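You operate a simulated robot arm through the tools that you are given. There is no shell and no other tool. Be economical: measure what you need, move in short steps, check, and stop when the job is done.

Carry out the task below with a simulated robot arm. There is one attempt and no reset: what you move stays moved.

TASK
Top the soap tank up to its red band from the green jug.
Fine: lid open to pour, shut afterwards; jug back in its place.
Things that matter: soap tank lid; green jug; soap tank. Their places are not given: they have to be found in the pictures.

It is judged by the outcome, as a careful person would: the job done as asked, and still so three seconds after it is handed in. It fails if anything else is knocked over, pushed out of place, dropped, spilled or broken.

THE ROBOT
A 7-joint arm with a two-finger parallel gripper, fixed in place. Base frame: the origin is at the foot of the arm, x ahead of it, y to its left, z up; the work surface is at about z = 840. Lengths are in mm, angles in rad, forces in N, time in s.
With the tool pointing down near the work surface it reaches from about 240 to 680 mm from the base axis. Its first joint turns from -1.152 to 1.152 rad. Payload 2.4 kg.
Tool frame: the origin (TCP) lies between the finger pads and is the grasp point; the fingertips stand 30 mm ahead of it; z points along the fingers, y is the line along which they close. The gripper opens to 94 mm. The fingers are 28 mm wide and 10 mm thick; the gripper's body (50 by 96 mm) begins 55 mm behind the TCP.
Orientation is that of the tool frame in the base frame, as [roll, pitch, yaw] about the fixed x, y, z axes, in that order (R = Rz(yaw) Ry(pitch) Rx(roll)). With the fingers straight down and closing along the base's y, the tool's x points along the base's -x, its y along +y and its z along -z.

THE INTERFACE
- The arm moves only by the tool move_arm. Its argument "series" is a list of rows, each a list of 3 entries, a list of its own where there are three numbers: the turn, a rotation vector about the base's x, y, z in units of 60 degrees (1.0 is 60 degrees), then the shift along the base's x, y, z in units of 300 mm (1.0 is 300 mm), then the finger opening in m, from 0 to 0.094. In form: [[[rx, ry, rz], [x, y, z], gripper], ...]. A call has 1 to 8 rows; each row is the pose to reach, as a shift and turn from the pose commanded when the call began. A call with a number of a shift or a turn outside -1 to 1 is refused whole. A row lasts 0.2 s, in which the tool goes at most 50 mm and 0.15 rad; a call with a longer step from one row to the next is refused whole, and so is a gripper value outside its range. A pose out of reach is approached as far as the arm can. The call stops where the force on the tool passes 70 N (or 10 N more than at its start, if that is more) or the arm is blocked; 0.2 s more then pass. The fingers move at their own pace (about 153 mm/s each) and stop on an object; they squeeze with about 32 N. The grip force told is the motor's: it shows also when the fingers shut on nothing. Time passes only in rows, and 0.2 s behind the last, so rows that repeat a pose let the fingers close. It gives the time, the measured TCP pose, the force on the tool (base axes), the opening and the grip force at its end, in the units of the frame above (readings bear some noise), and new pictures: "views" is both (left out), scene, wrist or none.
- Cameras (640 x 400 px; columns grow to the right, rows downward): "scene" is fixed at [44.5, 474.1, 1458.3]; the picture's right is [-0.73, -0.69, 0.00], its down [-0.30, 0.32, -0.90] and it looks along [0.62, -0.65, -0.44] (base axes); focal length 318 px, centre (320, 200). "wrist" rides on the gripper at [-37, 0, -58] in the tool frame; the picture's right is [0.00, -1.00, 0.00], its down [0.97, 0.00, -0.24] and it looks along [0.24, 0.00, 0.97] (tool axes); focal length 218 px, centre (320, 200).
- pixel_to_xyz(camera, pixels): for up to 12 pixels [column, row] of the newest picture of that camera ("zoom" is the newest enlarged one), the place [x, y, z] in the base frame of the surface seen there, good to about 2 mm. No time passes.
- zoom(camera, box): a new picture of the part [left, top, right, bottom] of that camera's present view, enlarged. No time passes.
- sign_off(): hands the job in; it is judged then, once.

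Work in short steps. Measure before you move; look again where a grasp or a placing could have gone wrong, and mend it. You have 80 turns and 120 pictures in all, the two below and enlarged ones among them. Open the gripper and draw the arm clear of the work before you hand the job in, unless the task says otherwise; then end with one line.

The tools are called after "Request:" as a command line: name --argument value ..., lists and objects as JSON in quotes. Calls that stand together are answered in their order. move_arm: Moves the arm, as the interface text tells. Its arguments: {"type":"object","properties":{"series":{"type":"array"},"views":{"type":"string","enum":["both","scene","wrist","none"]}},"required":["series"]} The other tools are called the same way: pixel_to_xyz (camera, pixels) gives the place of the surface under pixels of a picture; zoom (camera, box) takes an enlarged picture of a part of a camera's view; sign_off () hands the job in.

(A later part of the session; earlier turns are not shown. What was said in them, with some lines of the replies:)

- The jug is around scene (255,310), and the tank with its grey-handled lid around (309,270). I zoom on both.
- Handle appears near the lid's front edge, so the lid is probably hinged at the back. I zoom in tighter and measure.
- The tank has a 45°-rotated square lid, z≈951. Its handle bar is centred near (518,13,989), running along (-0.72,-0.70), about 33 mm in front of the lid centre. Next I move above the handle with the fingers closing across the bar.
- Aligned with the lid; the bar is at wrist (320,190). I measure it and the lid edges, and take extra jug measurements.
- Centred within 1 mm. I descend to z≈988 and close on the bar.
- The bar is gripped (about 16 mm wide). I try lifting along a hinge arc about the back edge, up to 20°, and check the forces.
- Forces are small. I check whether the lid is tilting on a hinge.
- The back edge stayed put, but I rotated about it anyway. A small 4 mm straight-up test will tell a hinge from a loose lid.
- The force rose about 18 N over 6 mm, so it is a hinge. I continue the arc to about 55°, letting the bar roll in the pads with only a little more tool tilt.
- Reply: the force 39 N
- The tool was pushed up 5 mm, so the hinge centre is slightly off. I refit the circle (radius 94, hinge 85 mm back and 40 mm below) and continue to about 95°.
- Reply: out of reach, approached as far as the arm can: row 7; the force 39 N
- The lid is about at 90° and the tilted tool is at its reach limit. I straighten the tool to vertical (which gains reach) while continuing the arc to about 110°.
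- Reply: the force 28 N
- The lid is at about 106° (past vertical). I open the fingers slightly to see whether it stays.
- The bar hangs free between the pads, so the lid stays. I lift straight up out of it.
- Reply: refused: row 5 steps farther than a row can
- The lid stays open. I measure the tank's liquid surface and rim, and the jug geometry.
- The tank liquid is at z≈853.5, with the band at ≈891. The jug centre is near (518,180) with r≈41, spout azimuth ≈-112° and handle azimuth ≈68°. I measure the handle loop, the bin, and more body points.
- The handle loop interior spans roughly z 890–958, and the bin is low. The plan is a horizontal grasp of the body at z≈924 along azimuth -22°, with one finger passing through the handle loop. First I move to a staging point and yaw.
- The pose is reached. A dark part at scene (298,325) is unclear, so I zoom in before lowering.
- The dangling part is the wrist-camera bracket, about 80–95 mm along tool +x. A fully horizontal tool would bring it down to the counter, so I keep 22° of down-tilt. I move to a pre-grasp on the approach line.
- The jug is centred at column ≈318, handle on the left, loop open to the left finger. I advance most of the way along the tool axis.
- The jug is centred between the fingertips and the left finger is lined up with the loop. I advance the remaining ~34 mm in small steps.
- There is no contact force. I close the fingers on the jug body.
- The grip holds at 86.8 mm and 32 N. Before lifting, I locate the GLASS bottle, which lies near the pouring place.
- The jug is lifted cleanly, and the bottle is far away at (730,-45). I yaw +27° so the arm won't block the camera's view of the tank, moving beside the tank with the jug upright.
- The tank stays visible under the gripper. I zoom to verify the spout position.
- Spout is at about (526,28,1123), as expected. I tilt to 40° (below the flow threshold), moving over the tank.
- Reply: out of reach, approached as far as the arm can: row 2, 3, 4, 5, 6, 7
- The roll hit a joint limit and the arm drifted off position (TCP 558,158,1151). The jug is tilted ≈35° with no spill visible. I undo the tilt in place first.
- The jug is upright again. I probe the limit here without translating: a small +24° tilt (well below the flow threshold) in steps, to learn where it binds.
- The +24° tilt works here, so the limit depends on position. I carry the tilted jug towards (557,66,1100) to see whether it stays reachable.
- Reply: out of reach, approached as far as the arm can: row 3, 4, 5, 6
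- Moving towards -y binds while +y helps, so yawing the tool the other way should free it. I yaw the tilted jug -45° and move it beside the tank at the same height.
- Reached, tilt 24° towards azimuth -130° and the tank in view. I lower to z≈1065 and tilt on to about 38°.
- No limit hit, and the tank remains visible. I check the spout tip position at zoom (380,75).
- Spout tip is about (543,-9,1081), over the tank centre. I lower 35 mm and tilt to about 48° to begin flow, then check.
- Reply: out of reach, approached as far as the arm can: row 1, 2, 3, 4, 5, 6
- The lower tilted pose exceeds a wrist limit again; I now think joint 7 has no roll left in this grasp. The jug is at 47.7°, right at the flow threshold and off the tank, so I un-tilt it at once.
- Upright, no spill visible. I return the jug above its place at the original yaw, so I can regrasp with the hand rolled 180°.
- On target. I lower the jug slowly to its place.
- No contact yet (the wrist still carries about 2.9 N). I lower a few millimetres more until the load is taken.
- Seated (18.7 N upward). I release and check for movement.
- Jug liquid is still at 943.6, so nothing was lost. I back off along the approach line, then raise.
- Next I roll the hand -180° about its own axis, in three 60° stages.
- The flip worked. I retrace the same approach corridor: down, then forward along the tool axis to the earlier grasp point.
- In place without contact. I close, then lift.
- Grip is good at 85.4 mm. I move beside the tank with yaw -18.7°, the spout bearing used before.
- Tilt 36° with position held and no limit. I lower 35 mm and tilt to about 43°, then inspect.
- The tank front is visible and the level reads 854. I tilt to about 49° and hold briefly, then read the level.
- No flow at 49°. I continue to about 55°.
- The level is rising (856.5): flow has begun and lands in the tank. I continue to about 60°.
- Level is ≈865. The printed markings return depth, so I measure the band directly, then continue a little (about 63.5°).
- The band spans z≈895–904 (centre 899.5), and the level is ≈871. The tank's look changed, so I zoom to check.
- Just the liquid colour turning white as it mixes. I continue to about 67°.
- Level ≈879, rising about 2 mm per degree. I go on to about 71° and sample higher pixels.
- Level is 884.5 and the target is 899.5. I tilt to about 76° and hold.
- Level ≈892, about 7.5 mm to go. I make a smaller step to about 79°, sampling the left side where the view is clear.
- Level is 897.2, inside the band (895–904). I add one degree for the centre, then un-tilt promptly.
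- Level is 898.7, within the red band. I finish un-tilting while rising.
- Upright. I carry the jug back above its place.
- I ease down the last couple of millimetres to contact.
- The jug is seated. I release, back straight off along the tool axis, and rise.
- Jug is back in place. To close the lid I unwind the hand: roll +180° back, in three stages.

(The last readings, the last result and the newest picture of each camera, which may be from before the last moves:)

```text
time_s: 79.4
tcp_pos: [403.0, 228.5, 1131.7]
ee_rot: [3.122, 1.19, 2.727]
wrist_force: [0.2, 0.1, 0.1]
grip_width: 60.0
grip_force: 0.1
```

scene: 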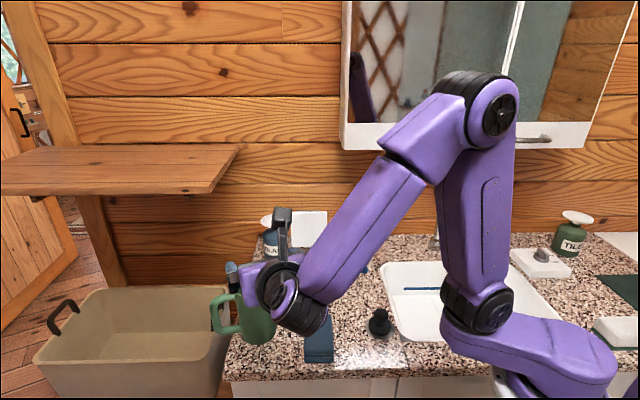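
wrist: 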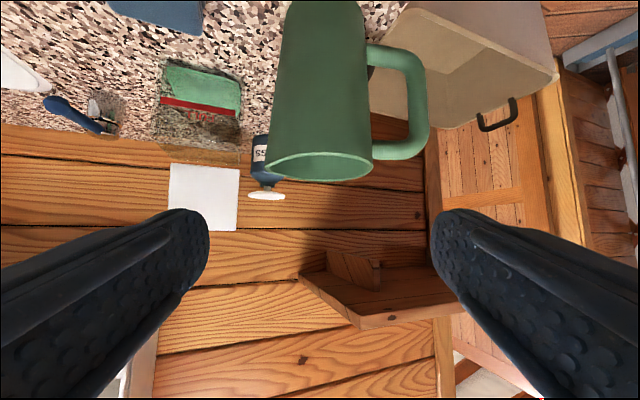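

Unwound. I bring the tool back to pointing down and yaw while moving towards the lid, retracing the earlier path.

Request:
move_arm --series '[[[0.05, 0.114, 0], [0, 0, 0], 0.06], [[0.101, 0.229, 0], [0, 0, 0], 0.06], [[0.151, 0.343, 0], [0, 0, 0], 0.06], [[0.202, 0.458, 0], [0, 0, 0], 0.06], [[0.252, 0.572, 0], [0, 0, 0], 0.06], [[0.302, 0.686, 0], [0, 0, 0], 0.06], [[0.353, 0.8, 0], [0, 0, 0], 0.06], [[0.403, 0.915, 0], [0, 0, 0], 0.06]]' --views "none"

Request:
move_arm --series '[[[0.03, 0.065, 0], [0, 0, 0], 0.06], [[0.055, 0.125, 0], [0, 0, 0], 0.06]]' --views "none"

Request:
move_arm --series '[[[0, 0, 0.125], [0.034, -0.106, 0.005], 0.06], [[0, 0, 0.25], [0.068, -0.213, 0.01], 0.06], [[0, 0, 0.375], [0.102, -0.32, 0.014], 0.06], [[0, 0, 0.5], [0.136, -0.426, 0.018], 0.06], [[0, 0, 0.625], [0.171, -0.532, 0.022], 0.06], [[0, 0, 0.75], [0.205, -0.639, 0.026], 0.06], [[0, 0, 0.875], [0.239, -0.745, 0.03], 0.06], [[0, 0, 1.0], [0.273, -0.852, 0.033], 0.06]]' --views "both"

```text
time_s: 81.2
tcp_pos: [402.1, 228.1, 1131.2]
ee_rot: [3.122, 0.14, 2.729]
wrist_force: [-0.5, 0.7, 0.5]
grip_width: 60.1
grip_force: 0.2
```

```text
time_s: 81.8
tcp_pos: [402.0, 229.5, 1131.1]
ee_rot: [3.122, -0.004, 2.729]
wrist_force: [0.0, -0.3, 0.5]
grip_width: 60.2
grip_force: 0.1
```

```text
time_s: 83.6
tcp_pos: [484.2, -27.3, 1141.0]
ee_rot: [3.122, -0.002, -2.504]
wrist_force: [0.4, -0.4, 0.0]
grip_width: 60.0
grip_force: 0.1
```

scene: 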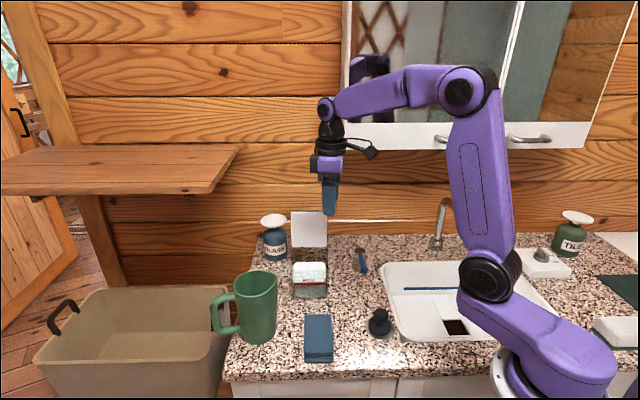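
wrist: 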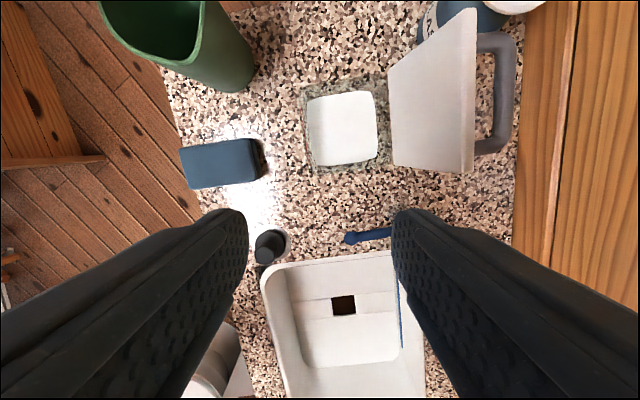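

Everything is clear: jug in place, tank white to the band. I measure the lid bar and level, and check the jug location.

Request:
pixel_to_xyz --camera "wrist" --pixels '[[509, 90], [510, 60], [506, 125], [340, 130], [360, 110]]'

Request:
pixel_to_xyz --camera "scene" --pixels '[[310, 274], [240, 318], [256, 318], [270, 318], [215, 300]]'

Request:
zoom --camera "scene" --box '[200, 220, 350, 350]'

```text
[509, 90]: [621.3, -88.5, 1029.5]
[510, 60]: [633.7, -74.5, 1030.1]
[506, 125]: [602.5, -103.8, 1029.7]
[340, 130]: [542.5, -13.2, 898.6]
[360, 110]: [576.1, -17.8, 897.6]
```

```text
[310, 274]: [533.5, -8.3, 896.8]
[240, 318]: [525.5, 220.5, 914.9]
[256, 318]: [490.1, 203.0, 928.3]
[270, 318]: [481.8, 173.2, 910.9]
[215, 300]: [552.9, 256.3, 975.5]
```

```text
3.08 times, centred on (275, 285) of scene
```

zoom: 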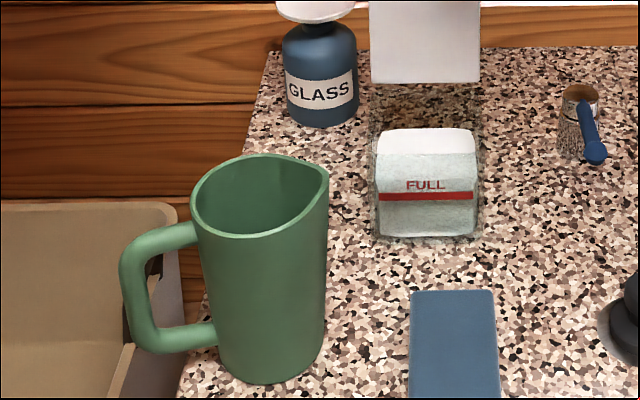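

Level ~898 is good and the jug is within about 3 mm of its original spot. The bar is centred near (618,-91), top z≈1030. I go above it, descend straddling it, and close.

Request:
move_arm --series '[[[0, 0, 0.04], [0.11, -0.053, 0], 0.036], [[0, 0, 0.08], [0.22, -0.106, 0], 0.036], [[0, 0, 0.125], [0.33, -0.159, 0], 0.036], [[0, 0, 0.125], [0.446, -0.212, 0], 0.036], [[0, 0, 0.125], [0.446, -0.212, -0.1], 0.036], [[0, 0, 0.125], [0.446, -0.212, -0.2], 0.036]]' --views "wrist"

```text
time_s: 85.0
tcp_pos: [618.2, -92.0, 1080.7]
ee_rot: [3.123, -0.002, -2.377]
wrist_force: [1.0, 0.0, -0.1]
grip_width: 36.1
grip_force: 0.1
```

wrist: 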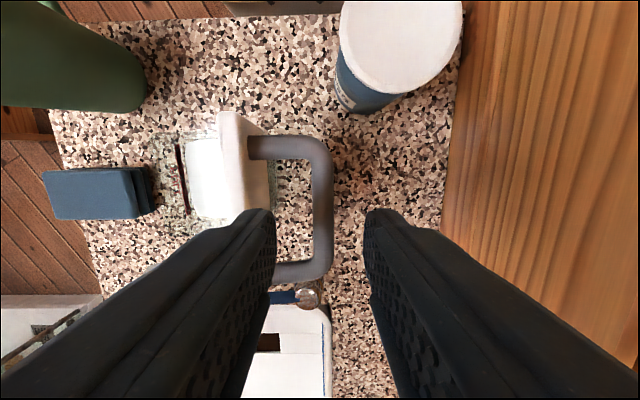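

The bar lies between the fingertips. I descend 62 mm and close.

Request:
move_arm --series '[[[0, 0, 0], [0, 0, -0.1], 0.036], [[0, 0, 0], [0, 0, -0.195], 0.036], [[0, 0, 0], [0, 0, -0.195], 0.0], [[0, 0, 0], [0, 0, -0.195], 0.0], [[0, 0, 0], [0, 0, -0.195], 0.0]]' --views "wrist"

```text
time_s: 85.6
tcp_pos: [622.0, -94.2, 1042.7]
ee_rot: [-3.138, 0.015, -2.378]
wrist_force: [-1.3, 0.0, 0.4]
grip_width: 36.1
grip_force: 0.0
stopped in row 2: the force on the tool passed its limit (the readings are from after the stop); the commanded pose is now the measured one
```

wrist: 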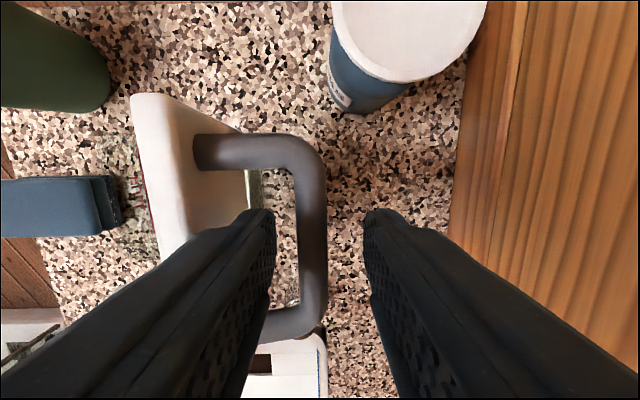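

The descent stopped on contact at z≈1043. I measure the bar, lid edge and fingers to find what touched.

Request:
pixel_to_xyz --camera "wrist" --pixels '[[313, 190], [314, 240], [312, 160], [150, 130], [215, 165], [265, 212], [375, 212], [260, 250]]'

Request:
zoom --camera "wrist" --box '[130, 90, 410, 370]'

Request:
move_arm --series '[[[0, 0, 0], [0, 0, 0.01], 0.036]]' --views "scene"

Request:
zoom --camera "scene" --box '[250, 160, 370, 280]'

```text
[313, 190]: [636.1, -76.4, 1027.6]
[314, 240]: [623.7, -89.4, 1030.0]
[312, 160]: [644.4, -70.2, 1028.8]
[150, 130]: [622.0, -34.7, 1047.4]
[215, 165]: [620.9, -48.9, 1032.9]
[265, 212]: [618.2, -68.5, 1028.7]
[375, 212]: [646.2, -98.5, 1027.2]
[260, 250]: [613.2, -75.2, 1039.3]
```

```text
1.43 times, centred on (270, 230) of wrist
```

zoom: 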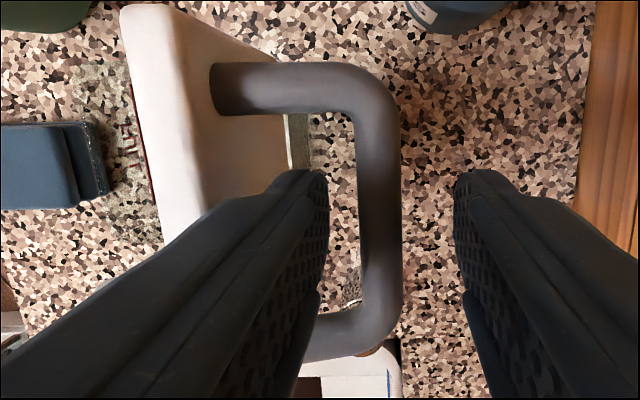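

```text
time_s: 86.0
tcp_pos: [623.3, -94.9, 1047.4]
ee_rot: [-3.14, 0.016, -2.379]
wrist_force: [0.0, 0.6, -0.4]
grip_width: 35.9
grip_force: 0.0
```

scene: 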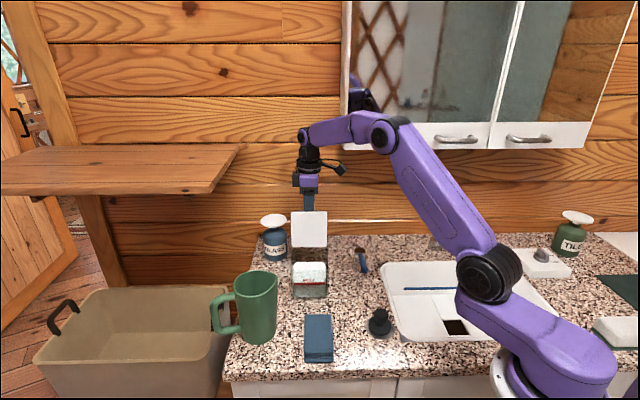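

```text
3.33 times, centred on (310, 220) of scene
```

zoom: 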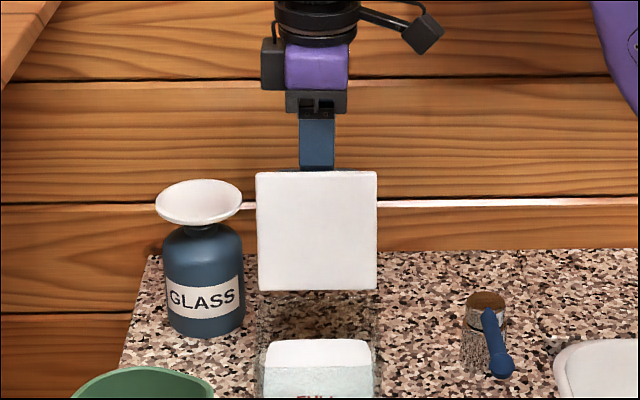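

The front finger's outer side likely brushed the lid edge. I narrow the opening to 29 mm, stay ~3 mm further back, and descend again in small steps.

Request:
move_arm --series '[[[0, 0, 0], [0, 0, 0.0], 0.029], [[0, 0, 0], [0, 0, -0.03], 0.029], [[0, 0, 0], [0, 0, -0.06], 0.029], [[0, 0, 0], [0, 0, -0.09], 0.029]]' --views "wrist"

```text
time_s: 87.0
tcp_pos: [622.4, -95.8, 1020.0]
ee_rot: [-3.139, 0.017, -2.38]
wrist_force: [-0.9, 0.6, 0.8]
grip_width: 28.9
grip_force: 0.1
```

wrist: 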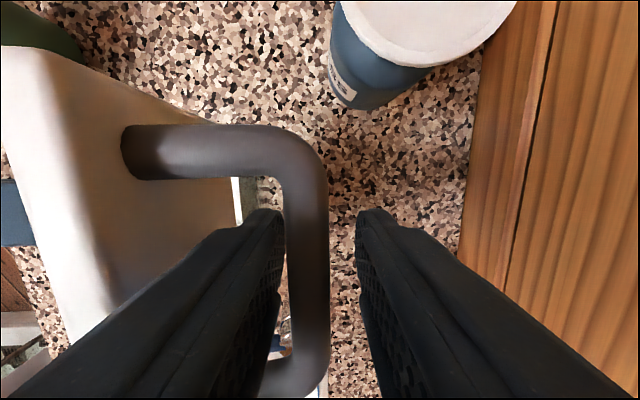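

Clear, with the bar between the pads. I close on it and swing the lid back along the arc to about 55°.

Request:
move_arm --series '[[[0, 0, 0], [0, 0, 0], 0.0], [[0, 0, 0], [0, 0, 0], 0.0], [[0, 0, 0], [0, 0, 0], 0.0], [[0.036, 0.035, 0], [-0.0411, 0.0419, 0.0303], 0.0], [[0.0715, 0.07, 0], [-0.0758, 0.0775, 0.0537], 0.0], [[0.107, 0.105, 0], [-0.1129, 0.1154, 0.068], 0.0], [[0.143, 0.14, 0], [-0.1512, 0.1544, 0.073], 0.0], [[0.143, 0.14, 0], [-0.1895, 0.1935, 0.0683], 0.0]]' --views "scene"

```text
time_s: 88.8
tcp_pos: [565.9, -36.4, 1040.4]
ee_rot: [2.934, 0.015, -2.385]
wrist_force: [-3.2, -5.9, -3.1]
grip_width: 15.9
grip_force: 45.0
```

scene: 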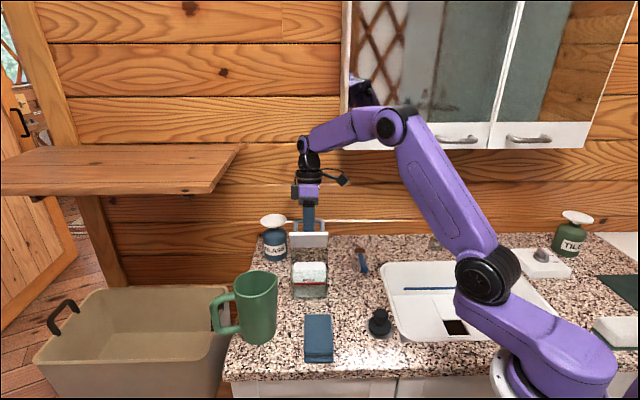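

The lid follows with low force. I continue the arc down to closed.

Request:
move_arm --series '[[[0, 0, 0], [-0.0371, 0.0379, -0.014], 0.0], [[-0.021, -0.021, 0], [-0.0719, 0.0734, -0.037], 0.0], [[-0.057, -0.056, 0], [-0.1034, 0.1056, -0.0683], 0.0], [[-0.093, -0.091, 0], [-0.1307, 0.1335, -0.107], 0.0], [[-0.122, -0.119, 0], [-0.1468, 0.1499, -0.1377], 0.0], [[-0.143, -0.14, 0], [-0.1577, 0.1611, -0.1663], 0.0], [[-0.143, -0.14, 0], [-0.1617, 0.1652, -0.176], 0.0]]' --views "scene"

Request:
zoom --camera "scene" --box '[262, 215, 358, 305]'

```text
time_s: 90.4
tcp_pos: [517.3, 13.1, 988.4]
ee_rot: [-3.137, 0.017, -2.379]
wrist_force: [-6.9, -12.3, 15.1]
grip_width: 15.8
grip_force: 44.8
```

scene: 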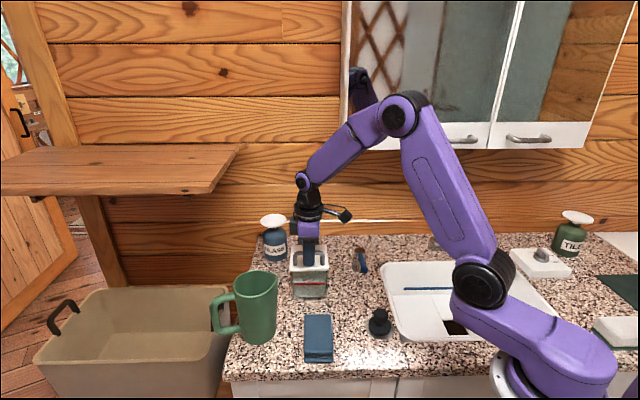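

```text
4.44 times, centred on (310, 260) of scene
```

zoom: 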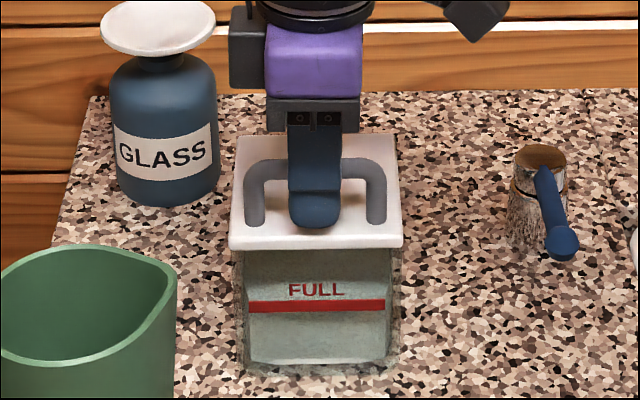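

The lid is down, TCP back at its original grasp point. I release, rise straight up and move clear.

Request:
move_arm --series '[[[0, 0, 0], [0, 0, 0], 0.05], [[0, 0, 0], [0, 0, 0], 0.05], [[0, 0, 0], [0, 0, 0.05], 0.05], [[0, 0, 0], [0, 0, 0.18], 0.05], [[0, 0, 0], [0, 0, 0.33], 0.05], [[0, 0, 0], [-0.08, 0, 0.46], 0.05], [[0, 0, 0], [-0.2, 0.02, 0.56], 0.05], [[0, 0, 0], [-0.34, 0.04, 0.62], 0.05]]' --views "scene"

Request:
zoom --camera "scene" --box '[200, 215, 350, 350]'

Request:
pixel_to_xyz --camera "scene" --pixels '[[292, 247], [326, 247], [293, 269], [326, 268], [309, 260], [309, 250], [240, 318], [270, 318]]'

```text
time_s: 92.2
tcp_pos: [415.4, 28.6, 1174.5]
ee_rot: [-3.139, 0.014, -2.379]
wrist_force: [0.5, 0.4, -0.4]
grip_width: 49.8
grip_force: 0.0
```

scene: 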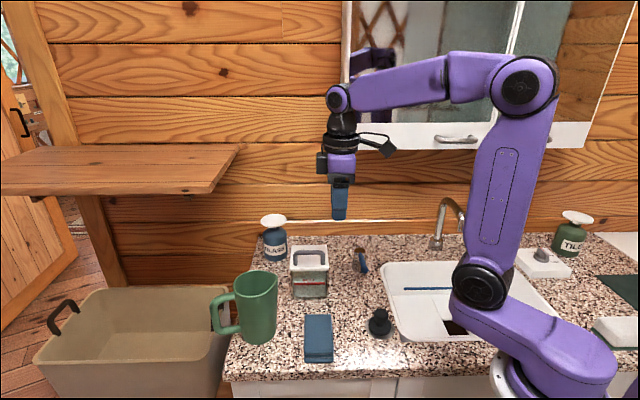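

```text
2.96 times, centred on (275, 282) of scene
```

zoom: 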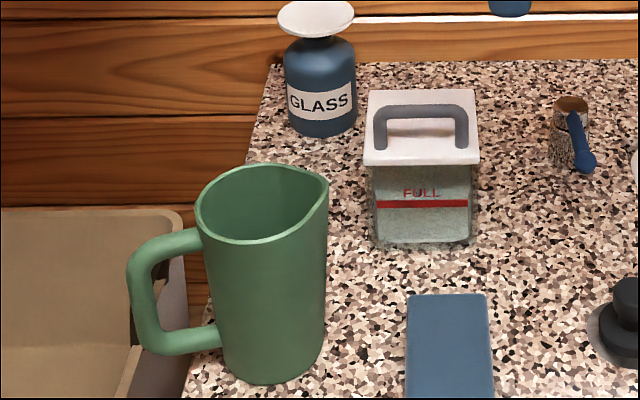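

```text
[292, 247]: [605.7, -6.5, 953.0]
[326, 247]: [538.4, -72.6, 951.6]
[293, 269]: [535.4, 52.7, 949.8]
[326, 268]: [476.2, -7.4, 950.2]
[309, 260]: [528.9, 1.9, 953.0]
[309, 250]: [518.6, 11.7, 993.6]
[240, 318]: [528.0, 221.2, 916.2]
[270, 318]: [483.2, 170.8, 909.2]
```

The lid is flat and shut (z≈951 all round), the level is in the red band, the jug is in its place, and the arm is clear and open.

Request:
sign_off

```text
The job is handed in.
```

The soap tank is topped up to its red band (level about z 898, band 895–904), its lid is shut, and the green jug is back within about 4 mm of its original spot. I saw no spills.
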